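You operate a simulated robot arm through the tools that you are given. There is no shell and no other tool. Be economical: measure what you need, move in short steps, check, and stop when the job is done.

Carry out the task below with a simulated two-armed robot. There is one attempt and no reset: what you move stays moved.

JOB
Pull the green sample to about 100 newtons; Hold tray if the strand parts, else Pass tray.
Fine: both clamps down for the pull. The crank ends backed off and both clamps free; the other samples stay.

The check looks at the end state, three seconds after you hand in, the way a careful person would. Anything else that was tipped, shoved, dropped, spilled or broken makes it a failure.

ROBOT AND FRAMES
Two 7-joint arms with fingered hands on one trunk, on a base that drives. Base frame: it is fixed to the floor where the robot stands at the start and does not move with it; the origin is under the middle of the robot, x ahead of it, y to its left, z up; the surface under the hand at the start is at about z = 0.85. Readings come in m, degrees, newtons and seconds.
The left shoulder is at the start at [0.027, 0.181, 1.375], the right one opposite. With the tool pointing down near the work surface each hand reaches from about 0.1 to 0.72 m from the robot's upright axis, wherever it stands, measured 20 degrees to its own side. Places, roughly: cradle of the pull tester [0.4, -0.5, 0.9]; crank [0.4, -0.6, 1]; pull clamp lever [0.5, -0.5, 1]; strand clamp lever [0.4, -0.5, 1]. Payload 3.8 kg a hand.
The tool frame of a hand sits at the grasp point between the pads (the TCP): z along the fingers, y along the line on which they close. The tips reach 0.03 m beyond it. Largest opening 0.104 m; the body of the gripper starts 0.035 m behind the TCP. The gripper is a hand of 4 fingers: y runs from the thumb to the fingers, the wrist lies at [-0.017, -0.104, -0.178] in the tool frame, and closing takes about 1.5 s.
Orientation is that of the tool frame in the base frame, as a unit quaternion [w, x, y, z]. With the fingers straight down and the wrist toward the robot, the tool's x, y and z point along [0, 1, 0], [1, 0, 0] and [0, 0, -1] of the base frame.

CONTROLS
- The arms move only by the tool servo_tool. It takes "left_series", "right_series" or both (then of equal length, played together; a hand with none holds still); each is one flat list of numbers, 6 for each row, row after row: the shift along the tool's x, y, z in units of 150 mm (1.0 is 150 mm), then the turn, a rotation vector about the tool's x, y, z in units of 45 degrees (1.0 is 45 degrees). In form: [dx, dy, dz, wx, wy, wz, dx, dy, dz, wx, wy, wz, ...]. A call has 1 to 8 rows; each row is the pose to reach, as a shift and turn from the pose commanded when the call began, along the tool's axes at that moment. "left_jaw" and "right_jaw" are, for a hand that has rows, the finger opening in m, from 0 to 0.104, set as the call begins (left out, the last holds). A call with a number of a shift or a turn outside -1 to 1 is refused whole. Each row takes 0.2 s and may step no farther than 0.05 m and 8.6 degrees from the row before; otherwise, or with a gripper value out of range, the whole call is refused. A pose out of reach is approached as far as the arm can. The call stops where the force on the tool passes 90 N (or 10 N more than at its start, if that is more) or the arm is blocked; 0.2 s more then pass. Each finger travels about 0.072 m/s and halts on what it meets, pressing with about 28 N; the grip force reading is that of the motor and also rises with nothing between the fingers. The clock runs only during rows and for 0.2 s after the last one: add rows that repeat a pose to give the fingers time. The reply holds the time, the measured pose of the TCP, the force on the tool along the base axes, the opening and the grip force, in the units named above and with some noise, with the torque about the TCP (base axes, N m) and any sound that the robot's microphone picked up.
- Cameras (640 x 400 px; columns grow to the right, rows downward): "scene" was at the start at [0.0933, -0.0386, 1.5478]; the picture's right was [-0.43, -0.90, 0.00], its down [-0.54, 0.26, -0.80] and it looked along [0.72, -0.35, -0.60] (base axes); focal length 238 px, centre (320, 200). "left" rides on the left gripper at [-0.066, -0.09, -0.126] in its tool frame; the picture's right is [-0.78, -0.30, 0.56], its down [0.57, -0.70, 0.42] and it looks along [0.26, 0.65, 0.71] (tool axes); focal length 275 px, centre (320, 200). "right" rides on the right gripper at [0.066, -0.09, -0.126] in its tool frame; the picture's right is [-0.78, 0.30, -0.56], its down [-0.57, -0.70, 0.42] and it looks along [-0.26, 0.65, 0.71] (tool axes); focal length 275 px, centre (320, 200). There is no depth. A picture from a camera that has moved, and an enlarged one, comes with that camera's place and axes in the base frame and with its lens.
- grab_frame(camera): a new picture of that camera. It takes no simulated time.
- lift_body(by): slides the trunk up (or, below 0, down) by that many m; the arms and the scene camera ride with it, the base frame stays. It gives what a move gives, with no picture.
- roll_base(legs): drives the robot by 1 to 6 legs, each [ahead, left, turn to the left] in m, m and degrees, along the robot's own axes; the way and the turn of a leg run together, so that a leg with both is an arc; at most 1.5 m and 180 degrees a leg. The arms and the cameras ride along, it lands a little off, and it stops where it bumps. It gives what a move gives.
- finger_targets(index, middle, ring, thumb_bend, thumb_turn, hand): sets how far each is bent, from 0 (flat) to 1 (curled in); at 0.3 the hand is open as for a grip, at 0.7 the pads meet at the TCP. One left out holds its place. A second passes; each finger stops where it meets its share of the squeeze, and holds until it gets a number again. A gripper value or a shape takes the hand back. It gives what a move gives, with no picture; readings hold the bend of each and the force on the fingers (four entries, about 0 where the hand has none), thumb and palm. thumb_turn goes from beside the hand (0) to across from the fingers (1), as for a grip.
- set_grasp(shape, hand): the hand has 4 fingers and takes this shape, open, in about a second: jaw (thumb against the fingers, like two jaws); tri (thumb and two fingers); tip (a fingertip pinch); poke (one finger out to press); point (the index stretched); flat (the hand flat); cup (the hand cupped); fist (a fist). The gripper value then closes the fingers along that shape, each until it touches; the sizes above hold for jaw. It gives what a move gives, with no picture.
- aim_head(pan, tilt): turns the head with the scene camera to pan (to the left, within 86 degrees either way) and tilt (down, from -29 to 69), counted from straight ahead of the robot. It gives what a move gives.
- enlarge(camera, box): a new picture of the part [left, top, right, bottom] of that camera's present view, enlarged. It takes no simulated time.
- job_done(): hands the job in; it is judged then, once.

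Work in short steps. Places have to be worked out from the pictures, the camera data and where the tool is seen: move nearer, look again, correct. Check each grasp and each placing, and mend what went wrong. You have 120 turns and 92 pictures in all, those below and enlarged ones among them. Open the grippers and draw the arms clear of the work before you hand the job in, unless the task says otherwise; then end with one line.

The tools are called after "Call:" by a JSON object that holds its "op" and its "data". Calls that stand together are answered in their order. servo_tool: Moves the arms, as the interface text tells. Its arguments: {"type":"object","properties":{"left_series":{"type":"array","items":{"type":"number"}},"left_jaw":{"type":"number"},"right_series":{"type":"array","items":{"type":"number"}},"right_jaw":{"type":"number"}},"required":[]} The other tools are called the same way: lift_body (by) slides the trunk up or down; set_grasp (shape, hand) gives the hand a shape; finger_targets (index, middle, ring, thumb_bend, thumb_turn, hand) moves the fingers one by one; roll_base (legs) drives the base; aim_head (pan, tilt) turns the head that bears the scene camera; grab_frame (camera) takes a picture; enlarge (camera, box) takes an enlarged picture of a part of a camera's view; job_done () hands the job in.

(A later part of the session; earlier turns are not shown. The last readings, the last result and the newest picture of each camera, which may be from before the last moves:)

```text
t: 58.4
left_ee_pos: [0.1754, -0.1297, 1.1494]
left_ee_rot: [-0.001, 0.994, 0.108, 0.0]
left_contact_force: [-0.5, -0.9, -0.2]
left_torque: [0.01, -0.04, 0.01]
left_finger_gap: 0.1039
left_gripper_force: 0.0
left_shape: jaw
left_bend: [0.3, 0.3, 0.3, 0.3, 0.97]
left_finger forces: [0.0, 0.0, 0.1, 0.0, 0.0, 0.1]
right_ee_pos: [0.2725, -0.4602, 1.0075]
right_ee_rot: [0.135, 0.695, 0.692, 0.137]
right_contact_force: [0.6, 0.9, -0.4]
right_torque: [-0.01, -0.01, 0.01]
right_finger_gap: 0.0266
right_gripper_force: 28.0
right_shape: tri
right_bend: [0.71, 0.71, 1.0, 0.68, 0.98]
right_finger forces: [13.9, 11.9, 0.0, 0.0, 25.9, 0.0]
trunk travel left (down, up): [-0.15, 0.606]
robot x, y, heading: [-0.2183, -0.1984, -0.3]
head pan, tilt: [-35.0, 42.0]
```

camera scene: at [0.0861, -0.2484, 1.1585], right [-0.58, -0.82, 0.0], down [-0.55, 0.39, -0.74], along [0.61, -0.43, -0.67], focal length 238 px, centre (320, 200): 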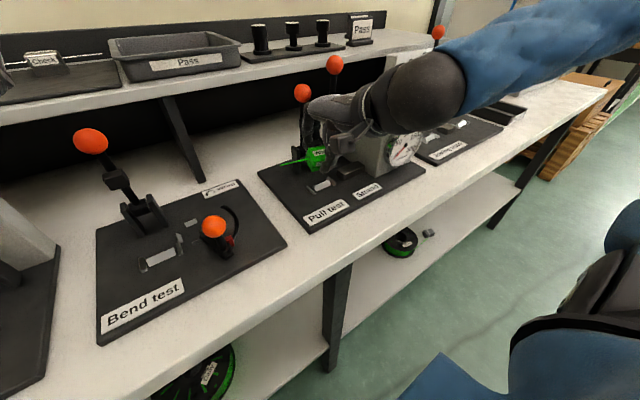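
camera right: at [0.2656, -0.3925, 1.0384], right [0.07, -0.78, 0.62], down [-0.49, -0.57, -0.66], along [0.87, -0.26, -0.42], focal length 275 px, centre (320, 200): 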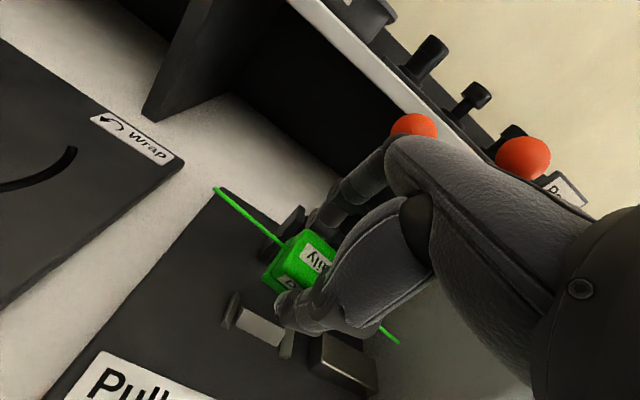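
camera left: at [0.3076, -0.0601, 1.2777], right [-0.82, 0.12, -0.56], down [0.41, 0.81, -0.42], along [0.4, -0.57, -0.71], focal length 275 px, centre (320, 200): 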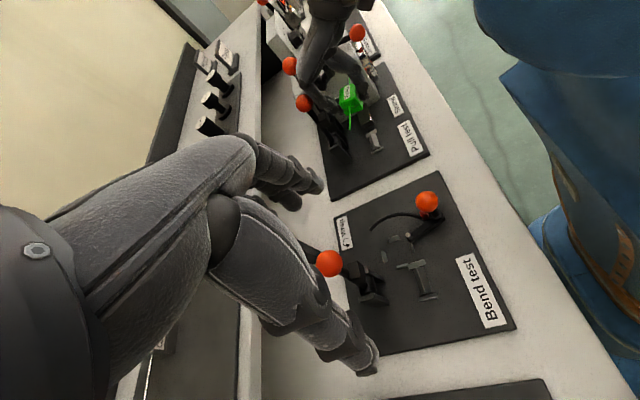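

I approach the cradle again with small roll and yaw corrections so the strand is level.

Call:
{"op": "servo_tool", "data": {"right_series": [0.006, 0.136, 0.163, 0, -0.03, -0.01, 0.012, 0.272, 0.326, 0, -0.06, -0.02, 0.02, 0.41, 0.49, 0, -0.09, -0.03, 0.025, 0.545, 0.652, 0, -0.1, -0.04, 0.025, 0.545, 0.652, 0, -0.1, -0.04]}}

Call:
{"op": "grab_frame", "data": {"camera": "right"}}

Call:
{"op": "enlarge", "data": {"camera": "scene", "box": [270, 90, 430, 210]}}

```text
t: 59.6
left_ee_pos: [0.1767, -0.1291, 1.1497]
left_ee_rot: [0.0, 0.994, 0.108, 0.0]
left_contact_force: [-0.3, 0.2, -0.5]
left_torque: [0.03, -0.02, 0.02]
left_finger_gap: 0.1038
left_gripper_force: 0.0
left_shape: jaw
left_bend: [0.3, 0.3, 0.3, 0.3, 0.97]
left_finger forces: [0.1, 0.0, 0.0, 0.0, 0.1, 0.1]
right_ee_pos: [0.3864, -0.4571, 0.9481]
right_ee_rot: [0.166, 0.689, 0.697, 0.107]
right_contact_force: [0.9, 0.3, -0.7]
right_torque: [0.03, -0.01, -0.02]
right_finger_gap: 0.0264
right_gripper_force: 28.2
right_shape: tri
right_bend: [0.71, 0.71, 1.0, 0.68, 0.98]
right_finger forces: [13.8, 11.9, 0.1, 0.0, 25.8, 0.0]
trunk travel left (down, up): [-0.15, 0.606]
robot x, y, heading: [-0.2185, -0.1998, -0.5]
head pan, tilt: [-35.0, 42.0]
```

```text
43 pictures are left
camera right: at [0.2555, -0.3823, 1.025], right [0.06, -0.72, 0.69], down [-0.49, -0.62, -0.61], along [0.87, -0.3, -0.39], focal length 275 px, centre (320, 200)
```

right: 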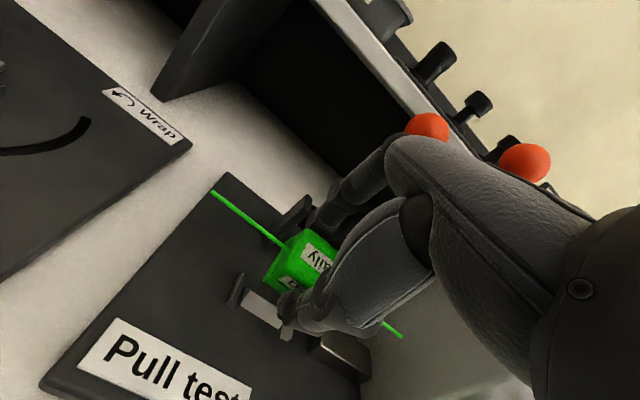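

```text
3.33 times, centred on (350, 150) of scene
camera zoom: at [-0.0113, -0.2483, 1.1582], right [-0.58, -0.82, 0.0], down [-0.55, 0.39, -0.74], along [0.61, -0.43, -0.67], focal length 793 px, centre (220, 367)
```

zoom: 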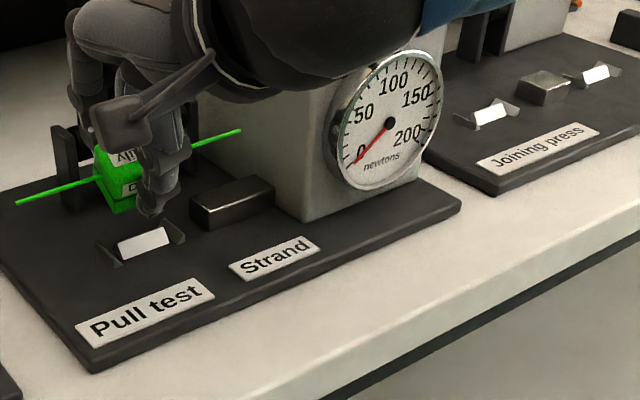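

The sample is level and centred within 2–4 mm, with no contact. I lower it by 30 mm toward the cradle.

Call:
{"op": "servo_tool", "data": {"right_series": [0.013, -0.015, 0.07, 0, 0, 0, 0.013, -0.03, 0.13, 0, 0, 0, 0.013, -0.05, 0.195, 0, 0, 0, 0.013, -0.05, 0.195, 0, 0, 0]}}

Call:
{"op": "grab_frame", "data": {"camera": "right"}}

Call:
{"op": "enlarge", "data": {"camera": "scene", "box": [270, 90, 370, 190]}}

```text
t: 60.6
left_ee_pos: [0.1768, -0.1298, 1.1485]
left_ee_rot: [0.001, 0.994, 0.108, 0.0]
left_contact_force: [0.0, 0.7, 0.4]
left_torque: [-0.01, 0.0, -0.03]
left_finger_gap: 0.1038
left_gripper_force: 0.0
left_shape: jaw
left_bend: [0.3, 0.3, 0.3, 0.3, 0.97]
left_finger forces: [0.0, 0.1, 0.1, 0.0, 0.0, 0.0]
right_ee_pos: [0.3888, -0.4569, 0.9163]
right_ee_rot: [0.163, 0.689, 0.698, 0.107]
right_contact_force: [-0.7, -0.3, -0.4]
right_torque: [0.01, -0.01, 0.0]
right_finger_gap: 0.0264
right_gripper_force: 28.1
right_shape: tri
right_bend: [0.71, 0.71, 1.0, 0.68, 0.98]
right_finger forces: [13.8, 12.0, 0.1, 0.1, 25.8, 0.0]
trunk travel left (down, up): [-0.15, 0.606]
robot x, y, heading: [-0.2242, -0.1955, -0.4]
head pan, tilt: [-35.0, 42.0]
```

```text
41 pictures are left
camera right: at [0.2591, -0.3828, 0.9947], right [0.06, -0.72, 0.69], down [-0.49, -0.62, -0.61], along [0.87, -0.3, -0.39], focal length 275 px, centre (320, 200)
```

right: 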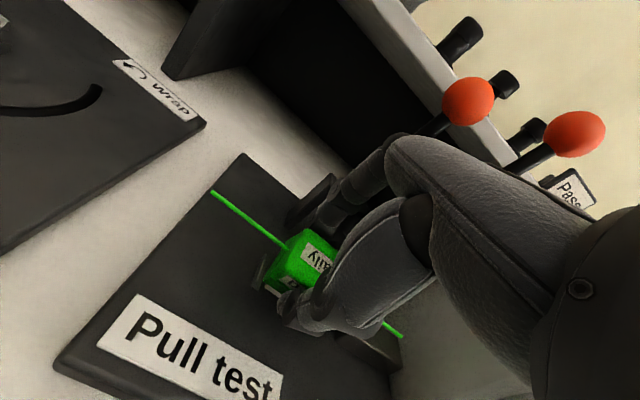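

```text
4.00 times, centred on (320, 140) of scene
camera zoom: at [-0.011, -0.2483, 1.1581], right [-0.58, -0.82, 0.0], down [-0.55, 0.39, -0.74], along [0.61, -0.43, -0.67], focal length 951 px, centre (320, 440)
```

zoom: 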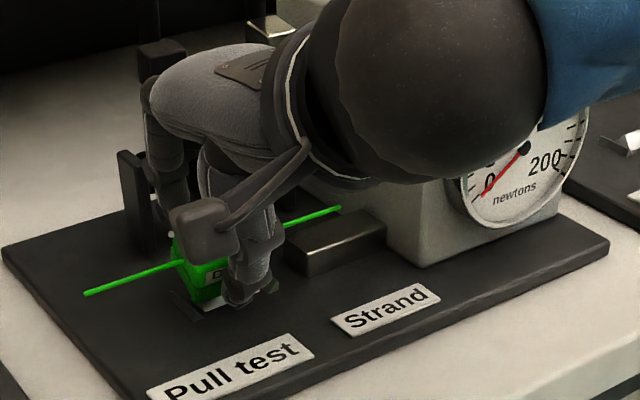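

The block is lined up between the cradle walls. I continue down in small steps until it seats.

Call:
{"op": "servo_tool", "data": {"right_series": [0, -0.012, 0.03, 0, 0, 0, 0, -0.024, 0.06, 0, 0, 0, 0, -0.03, 0.075, 0, 0, 0, 0, -0.03, 0.075, 0, 0, 0]}}

Call:
{"op": "grab_frame", "data": {"camera": "right"}}

```text
t: 61.6
left_ee_pos: [0.1779, -0.1291, 1.1484]
left_ee_rot: [0.0, 0.994, 0.108, 0.0]
left_contact_force: [0.2, -0.7, 0.8]
left_torque: [-0.03, -0.02, -0.02]
left_finger_gap: 0.1038
left_gripper_force: 0.0
left_shape: jaw
left_bend: [0.3, 0.3, 0.3, 0.3, 0.97]
left_finger forces: [0.0, 0.1, 0.0, 0.0, 0.0, 0.0]
right_ee_pos: [0.3905, -0.4584, 0.9059]
right_ee_rot: [0.165, 0.689, 0.698, 0.107]
right_contact_force: [0.0, 0.2, 3.0]
right_torque: [0.01, 0.07, 0.0]
right_finger_gap: 0.0265
right_gripper_force: 28.4
right_shape: tri
right_bend: [0.71, 0.71, 1.0, 0.69, 0.98]
right_finger forces: [14.3, 12.3, 0.0, 0.1, 30.1, 0.1]
trunk travel left (down, up): [-0.15, 0.606]
robot x, y, heading: [-0.2213, -0.1985, -0.6]
head pan, tilt: [-35.0, 42.0]
```

```text
39 pictures are left
camera right: at [0.2592, -0.3841, 0.9837], right [0.06, -0.72, 0.69], down [-0.49, -0.62, -0.61], along [0.87, -0.3, -0.39], focal length 275 px, centre (320, 200)
```

right: 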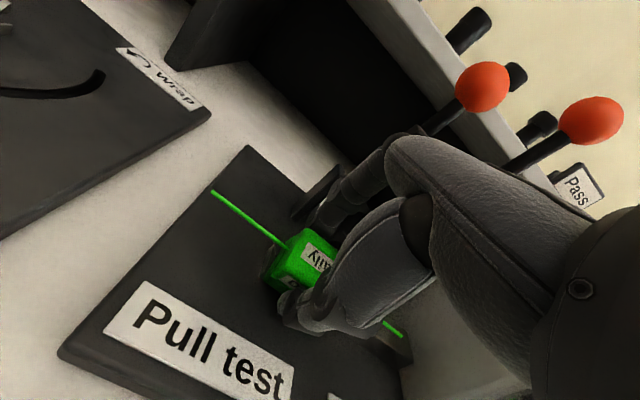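

First contact (3 N). Because the block is tilted, I shift back 7 mm and reduce the lean a little before releasing, so it falls flat and centred.

Call:
{"op": "servo_tool", "data": {"right_series": [0, -0.02, -0.02, 0.05, 0, 0, 0, -0.041, -0.03, 0.1, 0, 0, 0, -0.041, -0.03, 0.18, 0, 0, 0, -0.041, -0.03, 0.18, 0, 0]}}

Call:
{"op": "enlarge", "data": {"camera": "left", "box": [180, 80, 340, 200]}}

```text
t: 62.6
left_ee_pos: [0.1772, -0.129, 1.1479]
left_ee_rot: [0.0, 0.994, 0.108, 0.0]
left_contact_force: [-0.1, -0.4, 0.7]
left_torque: [0.02, 0.01, 0.02]
left_finger_gap: 0.1037
left_gripper_force: 0.1
left_shape: jaw
left_bend: [0.3, 0.3, 0.3, 0.3, 0.97]
left_finger forces: [0.1, 0.0, 0.0, 0.0, 0.1, 0.0]
right_ee_pos: [0.3824, -0.457, 0.9063]
right_ee_rot: [0.115, 0.699, 0.703, 0.058]
right_contact_force: [0.2, -0.4, -0.8]
right_torque: [0.03, 0.03, -0.01]
right_finger_gap: 0.0264
right_gripper_force: 28.6
right_shape: tri
right_bend: [0.71, 0.71, 1.0, 0.69, 0.98]
right_finger forces: [14.0, 12.2, 0.0, 0.0, 26.2, 0.0]
trunk travel left (down, up): [-0.15, 0.606]
robot x, y, heading: [-0.221, -0.1984, -0.5]
head pan, tilt: [-35.0, 42.0]
```

```text
3.33 times, centred on (260, 140) of left
camera zoom: at [0.0938, -0.0562, 1.2756], right [-0.82, 0.12, -0.56], down [0.41, 0.81, -0.42], along [0.4, -0.58, -0.71], focal length 918 px, centre (520, 400)
```

zoom: 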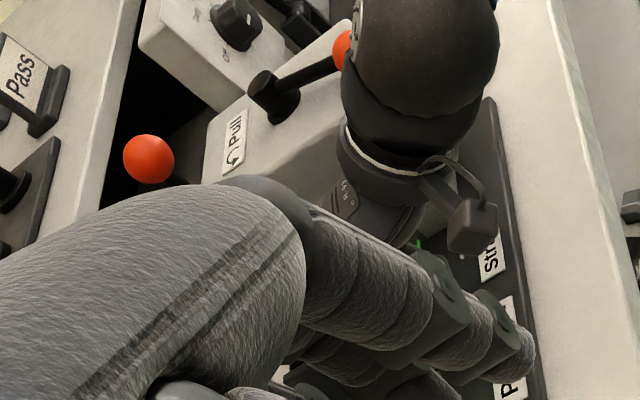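

No contact. I flatten a bit more and settle down by 3 mm.

Call:
{"op": "servo_tool", "data": {"right_series": [0, 0, 0, 0.07, 0, 0, 0, 0, 0, 0.14, 0, 0, 0, 0, 0.02, 0.14, 0, 0, 0, 0, 0.02, 0.14, 0, 0]}}

Call:
{"op": "grab_frame", "data": {"camera": "right"}}

```text
t: 63.6
left_ee_pos: [0.1773, -0.1299, 1.1498]
left_ee_rot: [0.0, 0.994, 0.108, 0.0]
left_contact_force: [-0.1, -0.1, -0.2]
left_torque: [0.0, -0.02, -0.04]
left_finger_gap: 0.1035
left_gripper_force: 0.0
left_shape: jaw
left_bend: [0.3, 0.3, 0.3, 0.3, 0.97]
left_finger forces: [0.1, 0.0, 0.1, 0.0, 0.0, 0.0]
right_ee_pos: [0.3836, -0.4583, 0.9047]
right_ee_rot: [0.076, 0.704, 0.705, 0.018]
right_contact_force: [-0.4, 0.3, -0.9]
right_torque: [-0.02, -0.01, -0.01]
right_finger_gap: 0.0264
right_gripper_force: 28.7
right_shape: tri
right_bend: [0.71, 0.71, 1.0, 0.69, 0.98]
right_finger forces: [14.0, 12.2, 0.1, 0.1, 26.3, 0.0]
trunk travel left (down, up): [-0.15, 0.606]
robot x, y, heading: [-0.2198, -0.1997, -0.4]
head pan, tilt: [-35.0, 42.0]
```

```text
37 pictures are left
camera right: at [0.2778, -0.3812, 1.012], right [0.22, -0.73, 0.65], down [-0.64, -0.61, -0.47], along [0.74, -0.32, -0.6], focal length 275 px, centre (320, 200)
```

right: 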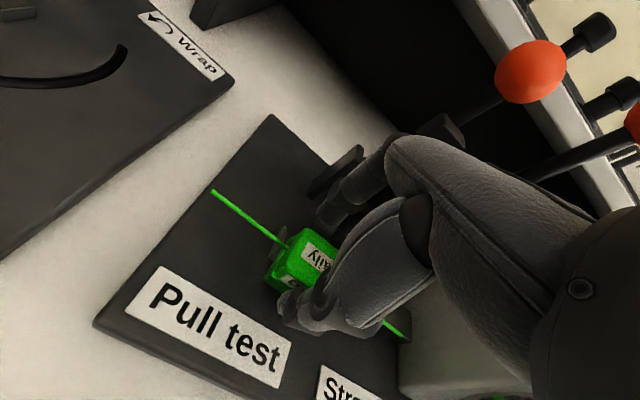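

Nearly flat now and still free. I lower until contact.

Call:
{"op": "servo_tool", "data": {"right_series": [0, 0, 0.02, 0, 0, 0, 0, 0, 0.04, 0, 0, 0, 0, 0, 0.05, 0, 0, 0, 0, 0, 0.05, 0, 0, 0]}}

```text
t: 64.6
left_ee_pos: [0.1748, -0.1292, 1.1494]
left_ee_rot: [0.0, 0.994, 0.109, 0.0]
left_contact_force: [-0.1, -0.4, -0.5]
left_torque: [0.01, 0.01, 0.02]
left_finger_gap: 0.1035
left_gripper_force: 0.0
left_shape: jaw
left_bend: [0.3, 0.3, 0.3, 0.3, 0.97]
left_finger forces: [0.0, 0.0, 0.1, 0.0, 0.0, 0.0]
right_ee_pos: [0.3847, -0.4572, 0.8991]
right_ee_rot: [0.08, 0.704, 0.705, 0.02]
right_contact_force: [-3.0, -1.6, 14.0]
right_torque: [0.03, -0.07, 0.06]
right_finger_gap: 0.0267
right_gripper_force: 28.0
right_shape: tri
right_bend: [0.71, 0.71, 1.0, 0.69, 0.99]
right_finger forces: [19.7, 12.3, 0.1, 0.0, 29.3, 0.0]
trunk travel left (down, up): [-0.15, 0.606]
robot x, y, heading: [-0.2211, -0.1988, -0.0]
head pan, tilt: [-35.0, 42.0]
```

Seated with 14 N of contact. I open the fingers modestly and check.

Call:
{"op": "servo_tool", "data": {"right_series": [0, 0, 0, 0, 0, 0, 0, 0, 0, 0, 0, 0, 0, 0, 0, 0, 0, 0], "right_jaw": 0.042}}

Call:
{"op": "grab_frame", "data": {"camera": "right"}}

Call:
{"op": "enlarge", "data": {"camera": "scene", "box": [270, 90, 370, 190]}}

```text
t: 65.4
left_ee_pos: [0.1755, -0.1282, 1.1498]
left_ee_rot: [0.0, 0.994, 0.108, 0.0]
left_contact_force: [-0.1, 0.1, 0.3]
left_torque: [-0.02, -0.02, 0.04]
left_finger_gap: 0.1038
left_gripper_force: 0.0
left_shape: jaw
left_bend: [0.3, 0.3, 0.3, 0.3, 0.97]
left_finger forces: [0.0, 0.0, 0.1, 0.0, 0.0, 0.0]
right_ee_pos: [0.3841, -0.4576, 0.8961]
right_ee_rot: [0.076, 0.704, 0.705, 0.019]
right_contact_force: [0.6, 1.1, 8.1]
right_torque: [0.03, 0.2, 0.0]
right_finger_gap: 0.0416
right_gripper_force: 0.1
right_shape: tri
right_bend: [0.74, 0.49, 0.99, 0.74, 1.0]
right_finger forces: [0.0, 0.0, 0.0, 0.0, 8.2, 0.1]
trunk travel left (down, up): [-0.15, 0.606]
robot x, y, heading: [-0.2198, -0.1993, -0.3]
head pan, tilt: [-35.0, 42.0]
```

```text
36 pictures are left
camera right: at [0.2778, -0.3809, 1.0048], right [0.22, -0.73, 0.65], down [-0.64, -0.61, -0.47], along [0.74, -0.32, -0.6], focal length 275 px, centre (320, 200)
```

right: 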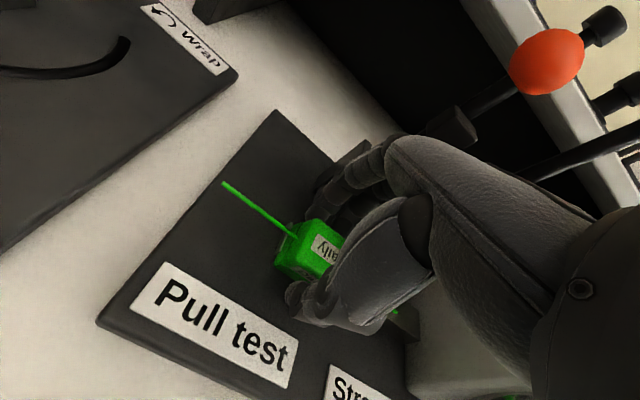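

```text
4.00 times, centred on (320, 140) of scene
camera zoom: at [-0.0116, -0.2479, 1.1582], right [-0.58, -0.82, 0.0], down [-0.55, 0.39, -0.74], along [0.61, -0.43, -0.67], focal length 951 px, centre (320, 440)
```

zoom: 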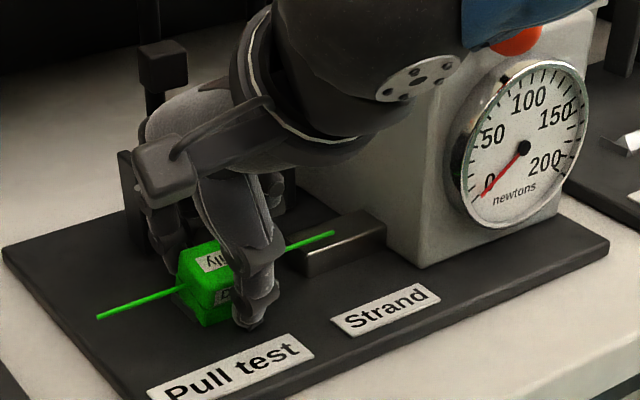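

The sample sits in the cradle with its right strand over the anvil. I withdraw up, then back.

Call:
{"op": "servo_tool", "data": {"right_series": [0, 0, -0.15, 0, 0, 0, 0, 0, -0.3, 0, 0, 0, 0, -0.15, -0.45, -0.1, 0, 0, 0, -0.35, -0.6, -0.2, 0, 0, 0, -0.55, -0.8, -0.2, 0, 0, 0, -0.7, -0.9, -0.2, 0, 0, 0, -0.7, -0.9, -0.2, 0, 0]}}

Call:
{"op": "enlarge", "data": {"camera": "scene", "box": [260, 70, 420, 200]}}

Call:
{"op": "enlarge", "data": {"camera": "right", "box": [120, 140, 420, 400]}}

```text
t: 67.0
left_ee_pos: [0.1769, -0.1305, 1.1493]
left_ee_rot: [0.0, 0.994, 0.108, 0.0]
left_contact_force: [0.2, 0.1, 0.0]
left_torque: [-0.02, -0.01, 0.01]
left_finger_gap: 0.1038
left_gripper_force: 0.0
left_shape: jaw
left_bend: [0.3, 0.3, 0.3, 0.3, 0.97]
left_finger forces: [0.1, 0.0, 0.1, 0.1, 0.1, 0.0]
right_ee_pos: [0.2605, -0.4464, 1.0155]
right_ee_rot: [0.131, 0.696, 0.702, 0.074]
right_contact_force: [-0.9, 0.3, 0.2]
right_torque: [-0.04, 0.02, -0.02]
right_finger_gap: 0.0418
right_gripper_force: 0.0
right_shape: tri
right_bend: [0.74, 0.49, 0.99, 0.72, 1.0]
right_finger forces: [0.0, 0.1, 0.0, 0.1, 0.0, 0.0]
trunk travel left (down, up): [-0.15, 0.606]
robot x, y, heading: [-0.2197, -0.1977, -0.4]
head pan, tilt: [-35.0, 42.0]
```

```text
3.08 times, centred on (340, 135) of scene
camera zoom: at [-0.0109, -0.2483, 1.158], right [-0.58, -0.82, 0.0], down [-0.55, 0.39, -0.74], along [0.61, -0.43, -0.67], focal length 732 px, centre (258, 400)
```

zoom: 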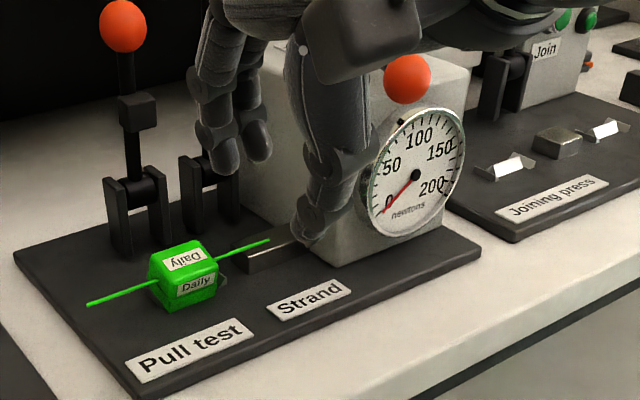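

```text
1.54 times, centred on (270, 270) of right
camera zoom: at [0.1386, -0.3733, 1.1058], right [0.12, -0.72, 0.68], down [-0.55, -0.62, -0.56], along [0.82, -0.31, -0.47], focal length 424 px, centre (397, 92)
```

zoom: 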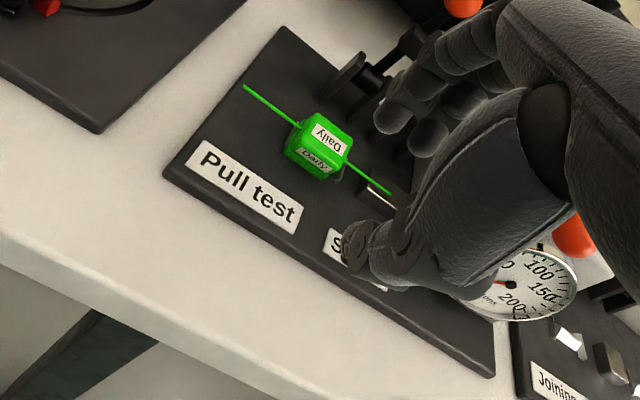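

The sample is seated level with its strand end on the anvil. Next is the taller right lever: I square up the hand, open it and rise above lever height.

Call:
{"op": "servo_tool", "data": {"right_series": [0, 0.04, -0.2, 0.06, 0.03, 0.01, 0, 0.08, -0.4, 0.12, 0.06, 0.02, 0, 0.11, -0.6, 0.18, 0.09, 0.03, 0, 0.15, -0.78, 0.22, 0.1, 0.04, 0, 0.15, -0.78, 0.22, 0.1, 0.04], "right_jaw": 0.08}}

Call:
{"op": "aim_head", "data": {"pan": -35, "tilt": 30}}

Call:
{"op": "grab_frame", "data": {"camera": "right"}}

Call:
{"op": "grab_frame", "data": {"camera": "scene"}}

```text
t: 68.2
left_ee_pos: [0.1774, -0.13, 1.1494]
left_ee_rot: [0.0, 0.994, 0.108, 0.0]
left_contact_force: [-0.5, 0.4, -1.0]
left_torque: [0.0, 0.02, 0.0]
left_finger_gap: 0.104
left_gripper_force: 0.0
left_shape: jaw
left_bend: [0.3, 0.3, 0.3, 0.3, 0.97]
left_finger forces: [0.0, 0.1, 0.0, 0.0, 0.0, 0.0]
right_ee_pos: [0.2497, -0.4384, 1.1348]
right_ee_rot: [0.041, 0.712, 0.7, 0.042]
right_contact_force: [-0.6, 0.1, 0.1]
right_torque: [0.02, -0.04, 0.02]
right_finger_gap: 0.0796
right_gripper_force: 0.1
right_shape: tri
right_bend: [0.27, 0.35, 0.99, 0.5, 0.98]
right_finger forces: [0.0, 0.0, 0.0, 0.1, 0.0, 0.1]
trunk travel left (down, up): [-0.15, 0.606]
robot x, y, heading: [-0.2207, -0.1949, -0.2]
head pan, tilt: [-35.0, 42.0]
```

```text
t: 69.0
left_ee_pos: [0.1764, -0.1289, 1.1495]
left_ee_rot: [0.001, 0.994, 0.108, 0.0]
left_contact_force: [0.6, -0.6, 0.0]
left_torque: [-0.01, -0.01, 0.01]
left_finger_gap: 0.1038
left_gripper_force: 0.2
left_shape: jaw
left_bend: [0.3, 0.3, 0.3, 0.3, 0.97]
left_finger forces: [0.1, 0.0, 0.0, 0.0, 0.0, 0.1]
right_ee_pos: [0.2493, -0.439, 1.135]
right_ee_rot: [0.042, 0.713, 0.699, 0.042]
right_contact_force: [-0.1, 0.2, 0.2]
right_torque: [0.0, 0.0, -0.02]
right_finger_gap: 0.0796
right_gripper_force: 0.0
right_shape: tri
right_bend: [0.27, 0.35, 0.99, 0.5, 0.98]
right_finger forces: [0.0, 0.0, 0.0, 0.1, 0.0, 0.0]
trunk travel left (down, up): [-0.15, 0.606]
robot x, y, heading: [-0.2215, -0.2014, -0.6]
head pan, tilt: [-35.0, 30.0]
```

```text
32 pictures are left
camera right: at [0.1467, -0.3703, 1.2498], right [0.21, -0.78, 0.59], down [-0.66, -0.56, -0.51], along [0.72, -0.28, -0.63], focal length 275 px, centre (320, 200)
```

right: 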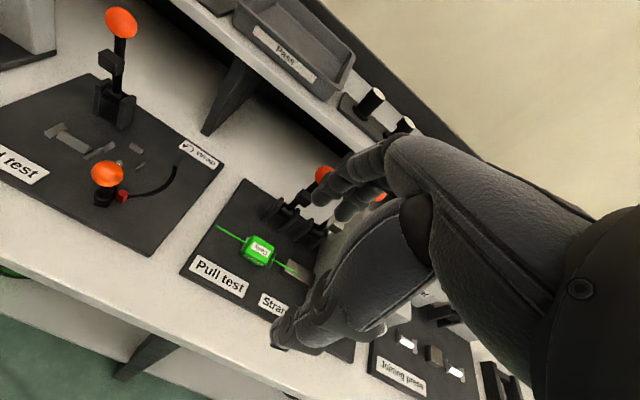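

```text
31 pictures are left
camera scene: at [-0.0055, -0.2522, 1.1763], right [-0.58, -0.82, 0.0], down [-0.41, 0.29, -0.87], along [0.71, -0.5, -0.5], focal length 238 px, centre (320, 200)
```

scene: 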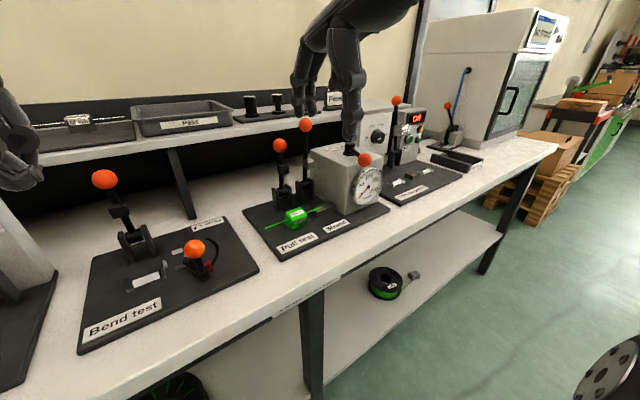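

I move the open hand over the right lever's ball at about (0.44, -0.527), staying above it.

Call:
{"op": "servo_tool", "data": {"right_series": [-0.14, 0.23, 0.03, 0, 0, 0, -0.29, 0.46, 0.06, 0, 0, 0, -0.43, 0.69, 0.08, 0, 0, 0, -0.583, 0.927, 0.1, 0, 0, 0, -0.583, 0.927, 0.1, 0, 0, 0]}}

Call:
{"op": "servo_tool", "data": {"right_series": [0, 0.17, 0.02, 0, 0, 0, 0, 0.33, 0.04, 0, 0, 0, 0, 0.33, 0.04, 0, 0, 0]}}

Call:
{"op": "grab_frame", "data": {"camera": "right"}}

Call:
{"op": "enlarge", "data": {"camera": "scene", "box": [240, 70, 400, 230]}}

```text
t: 70.2
left_ee_pos: [0.1777, -0.128, 1.1509]
left_ee_rot: [0.0, 0.994, 0.108, -0.001]
left_contact_force: [0.2, 0.3, -0.7]
left_torque: [0.03, 0.0, 0.0]
left_finger_gap: 0.1037
left_gripper_force: 0.0
left_shape: jaw
left_bend: [0.3, 0.3, 0.3, 0.3, 0.97]
left_finger forces: [0.0, 0.0, 0.1, 0.0, 0.0, 0.1]
right_ee_pos: [0.3883, -0.5273, 1.1356]
right_ee_rot: [0.043, 0.712, 0.699, 0.043]
right_contact_force: [-0.2, -0.6, 0.5]
right_torque: [-0.01, -0.02, 0.02]
right_finger_gap: 0.08
right_gripper_force: 0.0
right_shape: tri
right_bend: [0.27, 0.35, 0.99, 0.5, 0.98]
right_finger forces: [0.1, 0.0, 0.0, 0.1, 0.0, 0.1]
trunk travel left (down, up): [-0.15, 0.606]
robot x, y, heading: [-0.2212, -0.1979, -0.5]
head pan, tilt: [-35.0, 30.0]
```

```text
t: 71.0
left_ee_pos: [0.1767, -0.1297, 1.1503]
left_ee_rot: [-0.001, 0.994, 0.108, 0.0]
left_contact_force: [0.1, 0.0, 0.2]
left_torque: [-0.02, 0.0, 0.02]
left_finger_gap: 0.1036
left_gripper_force: 0.1
left_shape: jaw
left_bend: [0.3, 0.3, 0.3, 0.3, 0.97]
left_finger forces: [0.1, 0.0, 0.1, 0.0, 0.0, 0.0]
right_ee_pos: [0.4396, -0.5298, 1.1349]
right_ee_rot: [0.043, 0.711, 0.7, 0.042]
right_contact_force: [-0.5, -0.5, -0.6]
right_torque: [-0.01, -0.03, 0.02]
right_finger_gap: 0.08
right_gripper_force: 0.0
right_shape: tri
right_bend: [0.27, 0.35, 0.99, 0.5, 0.98]
right_finger forces: [0.0, 0.0, 0.1, 0.0, 0.0, 0.0]
trunk travel left (down, up): [-0.15, 0.606]
robot x, y, heading: [-0.2215, -0.1959, 0.1]
head pan, tilt: [-35.0, 30.0]
```

```text
30 pictures are left
camera right: at [0.3364, -0.4604, 1.2507], right [0.21, -0.78, 0.59], down [-0.66, -0.56, -0.51], along [0.72, -0.28, -0.63], focal length 275 px, centre (320, 200)
```

right: 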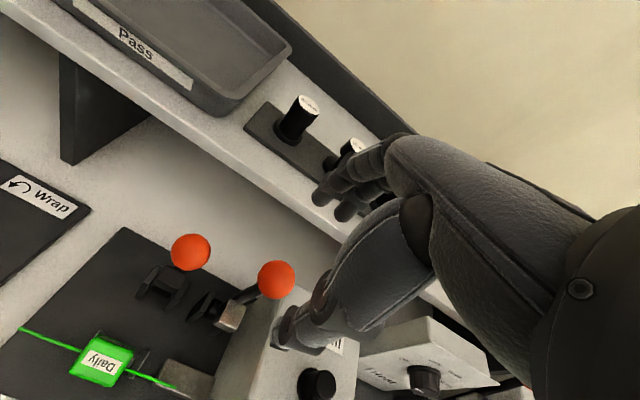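

```text
2.50 times, centred on (320, 150) of scene
camera zoom: at [-0.0057, -0.2523, 1.1764], right [-0.58, -0.82, 0.0], down [-0.41, 0.29, -0.87], along [0.71, -0.5, -0.5], focal length 594 px, centre (320, 325)
```

zoom: 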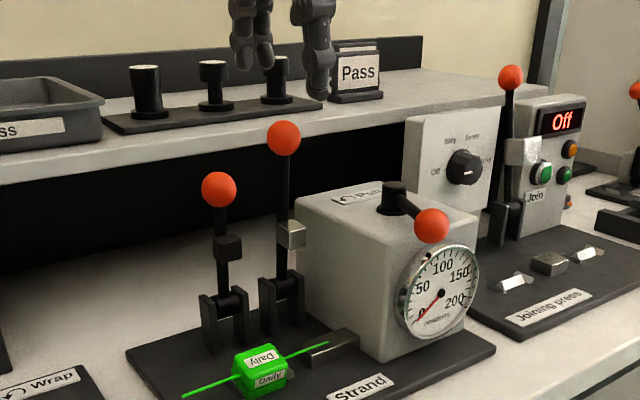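

Clear fix: right ball (0.445, -0.531, 1.060), left ball (0.447, -0.466, 1.026). I narrow the opening, lower over the right ball and close.

Call:
{"op": "servo_tool", "data": {"right_series": [0, 0, 0.05, 0, 0, 0, 0, -0.01, 0.2, 0, 0, 0, 0, -0.02, 0.35, 0, 0, 0, 0, -0.02, 0.5, 0, 0, 0, 0, -0.02, 0.5, 0, 0, 0], "right_jaw": 0.056}}

Call:
{"op": "servo_tool", "data": {"right_series": [0, 0, 0, 0, 0, 0, 0, 0, 0, 0, 0, 0, 0, 0, 0, 0, 0, 0, 0, 0, 0, 0, 0, 0], "right_jaw": 0.0}}

Call:
{"op": "grab_frame", "data": {"camera": "right"}}

```text
t: 72.2
left_ee_pos: [0.1772, -0.1285, 1.1494]
left_ee_rot: [0.0, 0.994, 0.108, 0.0]
left_contact_force: [0.2, -0.2, 0.0]
left_torque: [0.02, 0.05, 0.01]
left_finger_gap: 0.1039
left_gripper_force: 0.0
left_shape: jaw
left_bend: [0.3, 0.3, 0.3, 0.3, 0.97]
left_finger forces: [0.0, 0.0, 0.1, 0.0, 0.1, 0.0]
right_ee_pos: [0.4455, -0.5286, 1.0599]
right_ee_rot: [0.042, 0.713, 0.699, 0.043]
right_contact_force: [0.3, 0.4, 0.1]
right_torque: [0.02, -0.04, -0.03]
right_finger_gap: 0.0564
right_gripper_force: 0.1
right_shape: tri
right_bend: [0.73, 0.43, 0.99, 0.66, 0.99]
right_finger forces: [0.0, 0.0, 0.0, 0.1, 0.0, 0.1]
trunk travel left (down, up): [-0.15, 0.606]
robot x, y, heading: [-0.2216, -0.1967, -0.5]
head pan, tilt: [-35.0, 30.0]
```

```text
t: 73.2
left_ee_pos: [0.1765, -0.129, 1.1479]
left_ee_rot: [0.0, 0.994, 0.108, 0.0]
left_contact_force: [0.2, 1.0, 0.3]
left_torque: [-0.01, -0.01, -0.03]
left_finger_gap: 0.1037
left_gripper_force: 0.0
left_shape: jaw
left_bend: [0.3, 0.3, 0.3, 0.3, 0.97]
left_finger forces: [0.1, 0.0, 0.0, 0.0, 0.0, 0.0]
right_ee_pos: [0.4437, -0.5298, 1.0598]
right_ee_rot: [0.042, 0.712, 0.699, 0.041]
right_contact_force: [-4.1, 0.1, -5.9]
right_torque: [-0.02, 0.08, 0.0]
right_finger_gap: 0.0079
right_gripper_force: 27.8
right_shape: tri
right_bend: [0.72, 0.7, 1.0, 0.76, 1.0]
right_finger forces: [13.1, 8.2, 0.1, 0.0, 24.7, 0.1]
trunk travel left (down, up): [-0.15, 0.606]
robot x, y, heading: [-0.22, -0.1965, -0.5]
head pan, tilt: [-35.0, 30.0]
```

```text
28 pictures are left
camera right: at [0.3423, -0.4606, 1.1755], right [0.21, -0.78, 0.59], down [-0.66, -0.56, -0.5], along [0.72, -0.28, -0.63], focal length 275 px, centre (320, 200)
```

right: 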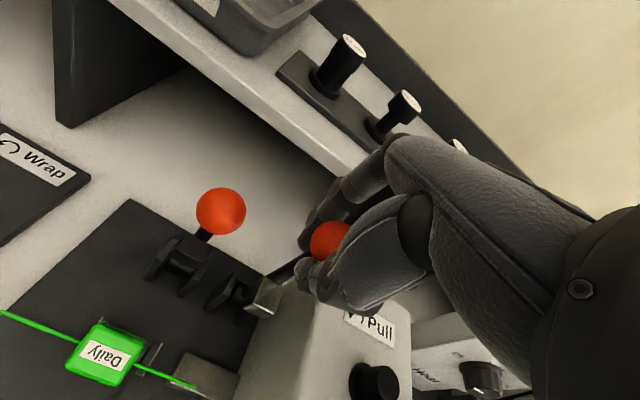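

The ball is held. I swing the lever toward the robot along its arc (R≈0.148 m), tilting the hand along with it.

Call:
{"op": "servo_tool", "data": {"right_series": [0, -0.138, -0.007, -0.15, 0, 0, 0, -0.275, 0.006, -0.3, 0, 0, 0, -0.409, 0.037, -0.42, 0, 0, 0, -0.537, 0.087, -0.53, 0, 0, 0, -0.657, 0.154, -0.6, 0, 0, 0, -0.657, 0.154, -0.6, 0, 0]}}

Call:
{"op": "enlarge", "data": {"camera": "scene", "box": [240, 90, 400, 250]}}

```text
t: 74.6
left_ee_pos: [0.1828, -0.1293, 1.1466]
left_ee_rot: [0.0, 0.994, 0.108, -0.002]
left_contact_force: [0.0, -0.6, -0.5]
left_torque: [0.01, -0.03, 0.01]
left_finger_gap: 0.1037
left_gripper_force: 0.2
left_shape: jaw
left_bend: [0.3, 0.3, 0.3, 0.3, 0.97]
left_finger forces: [0.1, 0.0, 0.0, 0.1, 0.1, 0.0]
right_ee_pos: [0.3551, -0.5293, 1.0219]
right_ee_rot: [0.205, 0.684, 0.67, 0.202]
right_contact_force: [29.9, 3.0, -25.0]
right_torque: [0.08, -0.77, 0.15]
right_finger_gap: 0.0073
right_gripper_force: 27.9
right_shape: tri
right_bend: [0.71, 0.7, 1.0, 0.75, 1.0]
right_finger forces: [19.5, 12.8, 0.0, 0.0, 32.2, 0.1]
trunk travel left (down, up): [-0.15, 0.606]
robot x, y, heading: [-0.2192, -0.2003, 0.1]
head pan, tilt: [-35.0, 30.0]
```

```text
2.50 times, centred on (320, 170) of scene
camera zoom: at [0.0005, -0.2531, 1.1749], right [-0.58, -0.82, 0.0], down [-0.41, 0.29, -0.86], along [0.7, -0.5, -0.5], focal length 594 px, centre (320, 275)
```

zoom: 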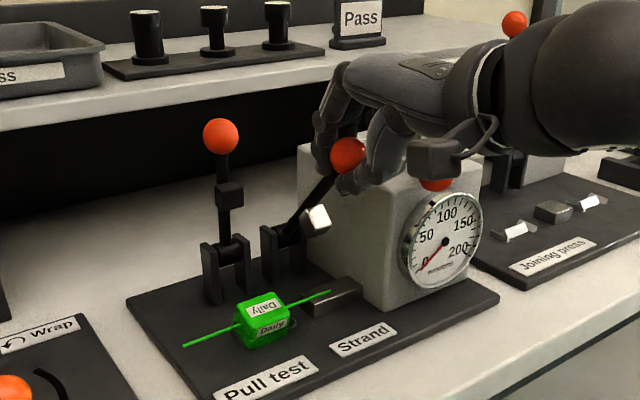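

The lever swings well; readings suggest a slightly smaller radius (about 0.141 m). I continue the arc to about 72°.

Call:
{"op": "servo_tool", "data": {"right_series": [0, -0.116, 0.074, -0.06, 0, 0, 0, -0.241, 0.116, -0.12, 0, 0, 0, -0.358, 0.174, -0.18, 0, 0, 0, -0.466, 0.248, -0.25, 0, 0, 0, -0.466, 0.248, -0.25, 0, 0]}}

Call:
{"op": "enlarge", "data": {"camera": "scene", "box": [240, 110, 400, 250]}}

```text
t: 75.8
left_ee_pos: [0.1692, -0.1252, 1.152]
left_ee_rot: [0.003, 0.994, 0.108, 0.003]
left_contact_force: [0.4, 0.3, 0.4]
left_torque: [-0.01, 0.01, 0.0]
left_finger_gap: 0.1036
left_gripper_force: 0.2
left_shape: jaw
left_bend: [0.3, 0.3, 0.3, 0.3, 0.97]
left_finger forces: [0.0, 0.0, 0.1, 0.0, 0.0, 0.0]
right_ee_pos: [0.3234, -0.528, 0.9645]
right_ee_rot: [0.275, 0.651, 0.652, 0.275]
right_contact_force: [-37.7, 25.9, 21.9]
right_torque: [0.44, -0.94, 1.27]
right_finger_gap: 0.0126
right_gripper_force: 28.0
right_shape: tri
right_bend: [0.72, 0.71, 1.0, 0.77, 1.0]
right_finger forces: [52.8, 21.4, 0.0, 0.0, 32.0, 0.0]
right hand out of reach, approached as far as the arm can: row 3, 4, 5
trunk travel left (down, up): [-0.15, 0.606]
robot x, y, heading: [-0.2222, -0.1996, -0.3]
head pan, tilt: [-35.0, 30.0]
```

```text
2.86 times, centred on (320, 180) of scene
camera zoom: at [-0.0125, -0.2482, 1.1783], right [-0.58, -0.82, 0.0], down [-0.4, 0.29, -0.87], along [0.71, -0.5, -0.49], focal length 679 px, centre (320, 257)
```

zoom: 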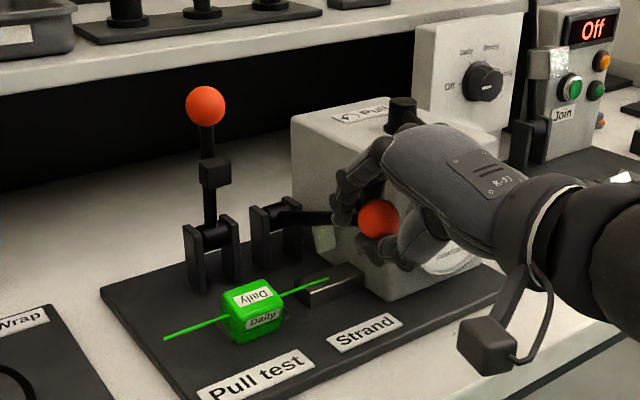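

The lever is about 70° down, with the fingers crowding the box. I release and withdraw to press the lever down from above.

Call:
{"op": "servo_tool", "data": {"right_series": [0, 0, 0, 0, 0, 0, 0, 0, 0, 0, 0, 0, 0.03, 0, 0, 0, 0, 0, 0.06, 0, -0.15, 0, 0, 0, 0.1, 0, -0.35, 0, 0, 0, 0.1, 0, -0.6, 0, 0, 0, 0.1, 0, -0.6, 0, 0, 0], "right_jaw": 0.065}}

Call:
{"op": "enlarge", "data": {"camera": "scene", "box": [240, 110, 400, 250]}}

```text
t: 77.4
left_ee_pos: [0.1778, -0.1298, 1.1492]
left_ee_rot: [0.0, 0.994, 0.108, 0.0]
left_contact_force: [-0.5, -0.3, 0.0]
left_torque: [-0.01, 0.0, 0.0]
left_finger_gap: 0.1038
left_gripper_force: 0.0
left_shape: jaw
left_bend: [0.3, 0.3, 0.3, 0.3, 0.97]
left_finger forces: [0.0, 0.0, 0.1, 0.0, 0.0, 0.1]
right_ee_pos: [0.3071, -0.5405, 1.0406]
right_ee_rot: [0.274, 0.659, 0.647, 0.27]
right_contact_force: [0.1, 0.4, -0.5]
right_torque: [-0.01, 0.01, -0.02]
right_finger_gap: 0.0653
right_gripper_force: 0.0
right_shape: tri
right_bend: [0.73, 0.4, 0.99, 0.62, 0.99]
right_finger forces: [0.0, 0.0, 0.0, 0.1, 0.0, 0.1]
right hand out of reach, approached as far as the arm can: row 4, 5, 6, 7
trunk travel left (down, up): [-0.15, 0.606]
robot x, y, heading: [-0.22, -0.1974, -0.0]
head pan, tilt: [-35.0, 30.0]
```

```text
2.86 times, centred on (320, 180) of scene
camera zoom: at [-0.0054, -0.2523, 1.1763], right [-0.58, -0.82, 0.0], down [-0.41, 0.29, -0.87], along [0.71, -0.5, -0.5], focal length 679 px, centre (320, 257)
```

zoom: 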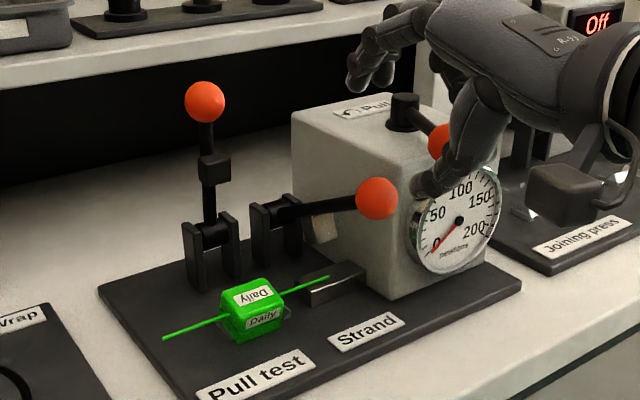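

The lever holds at about 62° with its ball at (0.32, -0.53, 0.978). I straighten the hand, close the fingers into a probe and position above the ball.

Call:
{"op": "servo_tool", "data": {"right_series": [0.04, 0.1, -0.1, 0, 0, 0, 0.08, 0.2, -0.17, 0.15, 0, 0, 0.12, 0.25, -0.17, 0.3, 0, 0, 0.12, 0.25, -0.17, 0.45, 0, 0, 0.12, 0.25, -0.17, 0.6, 0, 0, 0.12, 0.25, -0.17, 0.73, 0, 0, 0.12, 0.25, -0.17, 0.73, 0, 0], "right_jaw": 0.0}}

Call:
{"op": "enlarge", "data": {"camera": "scene", "box": [240, 90, 400, 250]}}

```text
t: 79.0
left_ee_pos: [0.1775, -0.1284, 1.1491]
left_ee_rot: [0.0, 0.994, 0.108, 0.0]
left_contact_force: [0.4, 0.0, -0.2]
left_torque: [0.03, 0.0, -0.02]
left_finger_gap: 0.1039
left_gripper_force: 0.1
left_shape: jaw
left_bend: [0.3, 0.3, 0.3, 0.3, 0.97]
left_finger forces: [0.0, 0.0, 0.1, 0.0, 0.0, 0.1]
right_ee_pos: [0.3158, -0.5243, 1.0861]
right_ee_rot: [0.075, 0.71, 0.696, 0.074]
right_contact_force: [-0.3, 0.0, 0.2]
right_torque: [-0.01, 0.01, -0.02]
right_finger_gap: 0.0
right_gripper_force: 28.0
right_shape: tri
right_bend: [0.7, 0.7, 1.0, 0.48, 1.0]
right_finger forces: [0.0, 0.1, 0.0, 0.1, 0.0, 0.0]
trunk travel left (down, up): [-0.15, 0.606]
robot x, y, heading: [-0.2225, -0.1962, -0.2]
head pan, tilt: [-35.0, 30.0]
```

```text
2.50 times, centred on (320, 170) of scene
camera zoom: at [-0.0055, -0.2523, 1.1764], right [-0.58, -0.82, 0.0], down [-0.41, 0.29, -0.87], along [0.71, -0.5, -0.5], focal length 594 px, centre (320, 275)
```

zoom: 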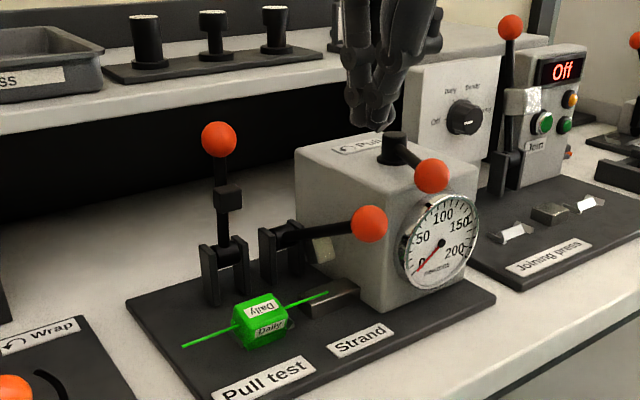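

The probe is above the ball. I press down in steps.

Call:
{"op": "servo_tool", "data": {"right_series": [-0.02, -0.05, 0.2, 0, 0, 0, -0.02, -0.085, 0.39, 0, 0, 0, -0.02, -0.11, 0.5, 0, 0, 0, -0.02, -0.14, 0.6, 0, 0, 0, -0.02, -0.16, 0.7, 0, 0, 0, -0.02, -0.19, 0.8, 0, 0, 0, -0.02, -0.21, 0.88, 0, 0, 0, -0.02, -0.21, 0.88, 0, 0, 0]}}

Call:
{"op": "enlarge", "data": {"camera": "scene", "box": [240, 110, 400, 250]}}

```text
t: 80.8
left_ee_pos: [0.1764, -0.1294, 1.1499]
left_ee_rot: [0.0, 0.994, 0.108, 0.0]
left_contact_force: [-0.5, 0.4, 0.2]
left_torque: [0.01, 0.02, 0.0]
left_finger_gap: 0.1039
left_gripper_force: 0.1
left_shape: jaw
left_bend: [0.3, 0.3, 0.3, 0.3, 0.97]
left_finger forces: [0.0, 0.0, 0.0, 0.0, 0.0, 0.0]
right_ee_pos: [0.3148, -0.5275, 0.9529]
right_ee_rot: [0.078, 0.709, 0.697, 0.077]
right_contact_force: [7.2, 1.9, 14.1]
right_torque: [0.0, -0.3, 0.0]
right_finger_gap: 0.0
right_gripper_force: 28.2
right_shape: tri
right_bend: [0.7, 0.7, 1.0, 0.5, 1.0]
right_finger forces: [0.1, 0.1, 0.0, 0.1, 0.0, 0.1]
trunk travel left (down, up): [-0.15, 0.606]
robot x, y, heading: [-0.2199, -0.1977, -0.2]
head pan, tilt: [-35.0, 30.0]
```

```text
2.86 times, centred on (320, 180) of scene
camera zoom: at [-0.0056, -0.2513, 1.1766], right [-0.58, -0.82, 0.0], down [-0.41, 0.29, -0.87], along [0.71, -0.5, -0.5], focal length 679 px, centre (320, 257)
```

zoom: 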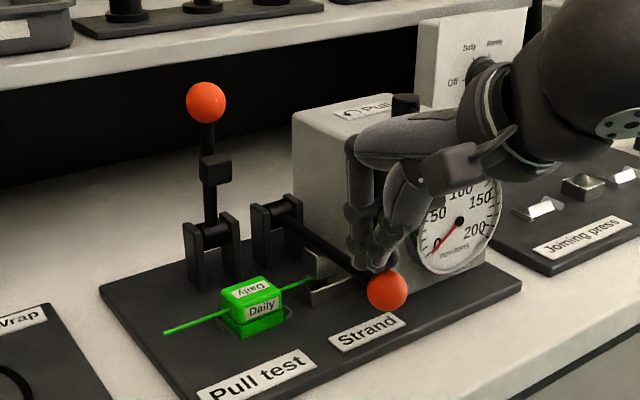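

The right lever is nearly horizontal with its pad on the strand. I press a bit further to make sure it is fully down.

Call:
{"op": "servo_tool", "data": {"right_series": [0, -0.01, 0.05, 0, 0, 0, 0, -0.02, 0.1, 0, 0, 0, 0, -0.03, 0.15, 0, 0, 0, 0, -0.03, 0.15, 0, 0, 0]}}

```text
t: 81.8
left_ee_pos: [0.1728, -0.1267, 1.1518]
left_ee_rot: [0.002, 0.994, 0.108, 0.001]
left_contact_force: [1.2, -0.5, 0.0]
left_torque: [-0.03, 0.0, 0.03]
left_finger_gap: 0.1036
left_gripper_force: 0.0
left_shape: jaw
left_bend: [0.3, 0.3, 0.3, 0.3, 0.97]
left_finger forces: [0.0, 0.0, 0.0, 0.1, 0.0, 0.1]
right_ee_pos: [0.3144, -0.5265, 0.9432]
right_ee_rot: [0.092, 0.708, 0.695, 0.087]
right_contact_force: [3.9, -8.5, 64.7]
right_torque: [-0.32, -0.48, -0.03]
right_finger_gap: 0.0001
right_gripper_force: 27.5
right_shape: tri
right_bend: [0.7, 0.7, 1.0, 0.53, 1.0]
right_finger forces: [0.0, 0.0, 0.0, 0.0, 108.5, 0.0]
trunk travel left (down, up): [-0.15, 0.606]
robot x, y, heading: [-0.2217, -0.1963, -0.2]
head pan, tilt: [-35.0, 30.0]
```

Fully down at 65 N. I rise and move over the left lever's ball.

Call:
{"op": "servo_tool", "data": {"right_series": [0, 0.05, -0.25, 0, 0, 0, 0, 0.1, -0.5, 0, 0, 0, 0, 0.15, -0.75, 0, 0, 0, 0, 0.2, -0.98, 0, 0, 0, 0, 0.2, -0.98, 0, 0, 0]}}

Call:
{"op": "servo_tool", "data": {"right_series": [0.1, 0.22, -0.05, 0.03, 0, 0, 0.2, 0.44, -0.05, 0.06, 0, 0, 0.3, 0.66, -0.03, 0.09, 0, 0, 0.41, 0.86, 0, 0.12, 0, 0, 0.41, 0.86, 0, 0.12, 0, 0], "right_jaw": 0.058}}

Call:
{"op": "grab_frame", "data": {"camera": "right"}}

```text
t: 83.0
left_ee_pos: [0.1764, -0.1295, 1.149]
left_ee_rot: [0.0, 0.994, 0.108, 0.0]
left_contact_force: [0.0, -0.4, -0.7]
left_torque: [0.0, 0.02, 0.01]
left_finger_gap: 0.1037
left_gripper_force: 0.1
left_shape: jaw
left_bend: [0.3, 0.3, 0.3, 0.3, 0.97]
left_finger forces: [0.0, 0.0, 0.0, 0.0, 0.0, 0.1]
right_ee_pos: [0.3123, -0.529, 1.078]
right_ee_rot: [0.075, 0.709, 0.697, 0.075]
right_contact_force: [-0.1, 0.4, -0.1]
right_torque: [0.0, 0.04, 0.02]
right_finger_gap: 0.0001
right_gripper_force: 28.7
right_shape: tri
right_bend: [0.7, 0.7, 1.0, 0.5, 1.0]
right_finger forces: [0.1, 0.1, 0.0, 0.1, 0.0, 0.1]
trunk travel left (down, up): [-0.15, 0.606]
robot x, y, heading: [-0.2211, -0.1951, -0.3]
head pan, tilt: [-35.0, 30.0]
```

```text
t: 84.2
left_ee_pos: [0.1766, -0.1288, 1.1494]
left_ee_rot: [0.001, 0.994, 0.108, 0.0]
left_contact_force: [0.2, 0.1, -0.8]
left_torque: [0.0, -0.02, 0.01]
left_finger_gap: 0.104
left_gripper_force: 0.0
left_shape: jaw
left_bend: [0.3, 0.3, 0.3, 0.3, 0.97]
left_finger forces: [0.1, 0.0, 0.0, 0.0, 0.1, 0.0]
right_ee_pos: [0.4389, -0.4674, 1.1043]
right_ee_rot: [0.041, 0.712, 0.699, 0.043]
right_contact_force: [1.2, 0.2, 0.1]
right_torque: [-0.02, -0.04, 0.02]
right_finger_gap: 0.058
right_gripper_force: 0.1
right_shape: tri
right_bend: [0.73, 0.42, 0.99, 0.66, 0.99]
right_finger forces: [0.1, 0.0, 0.0, 0.1, 0.0, 0.0]
trunk travel left (down, up): [-0.15, 0.606]
robot x, y, heading: [-0.2169, -0.2003, -0.6]
head pan, tilt: [-35.0, 30.0]
```

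```text
22 pictures are left
camera right: at [0.3363, -0.3985, 1.221], right [0.21, -0.78, 0.59], down [-0.66, -0.56, -0.51], along [0.72, -0.28, -0.63], focal length 275 px, centre (320, 200)
```

right: 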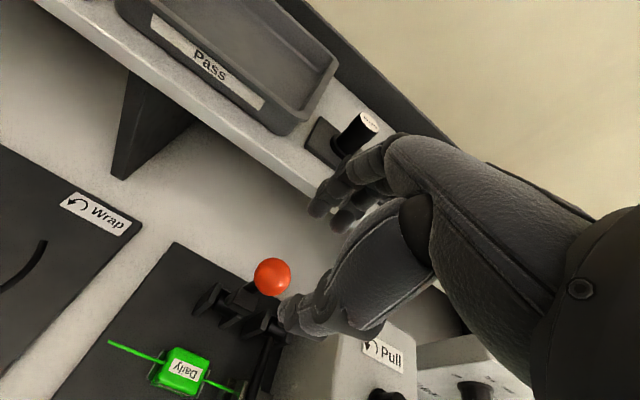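

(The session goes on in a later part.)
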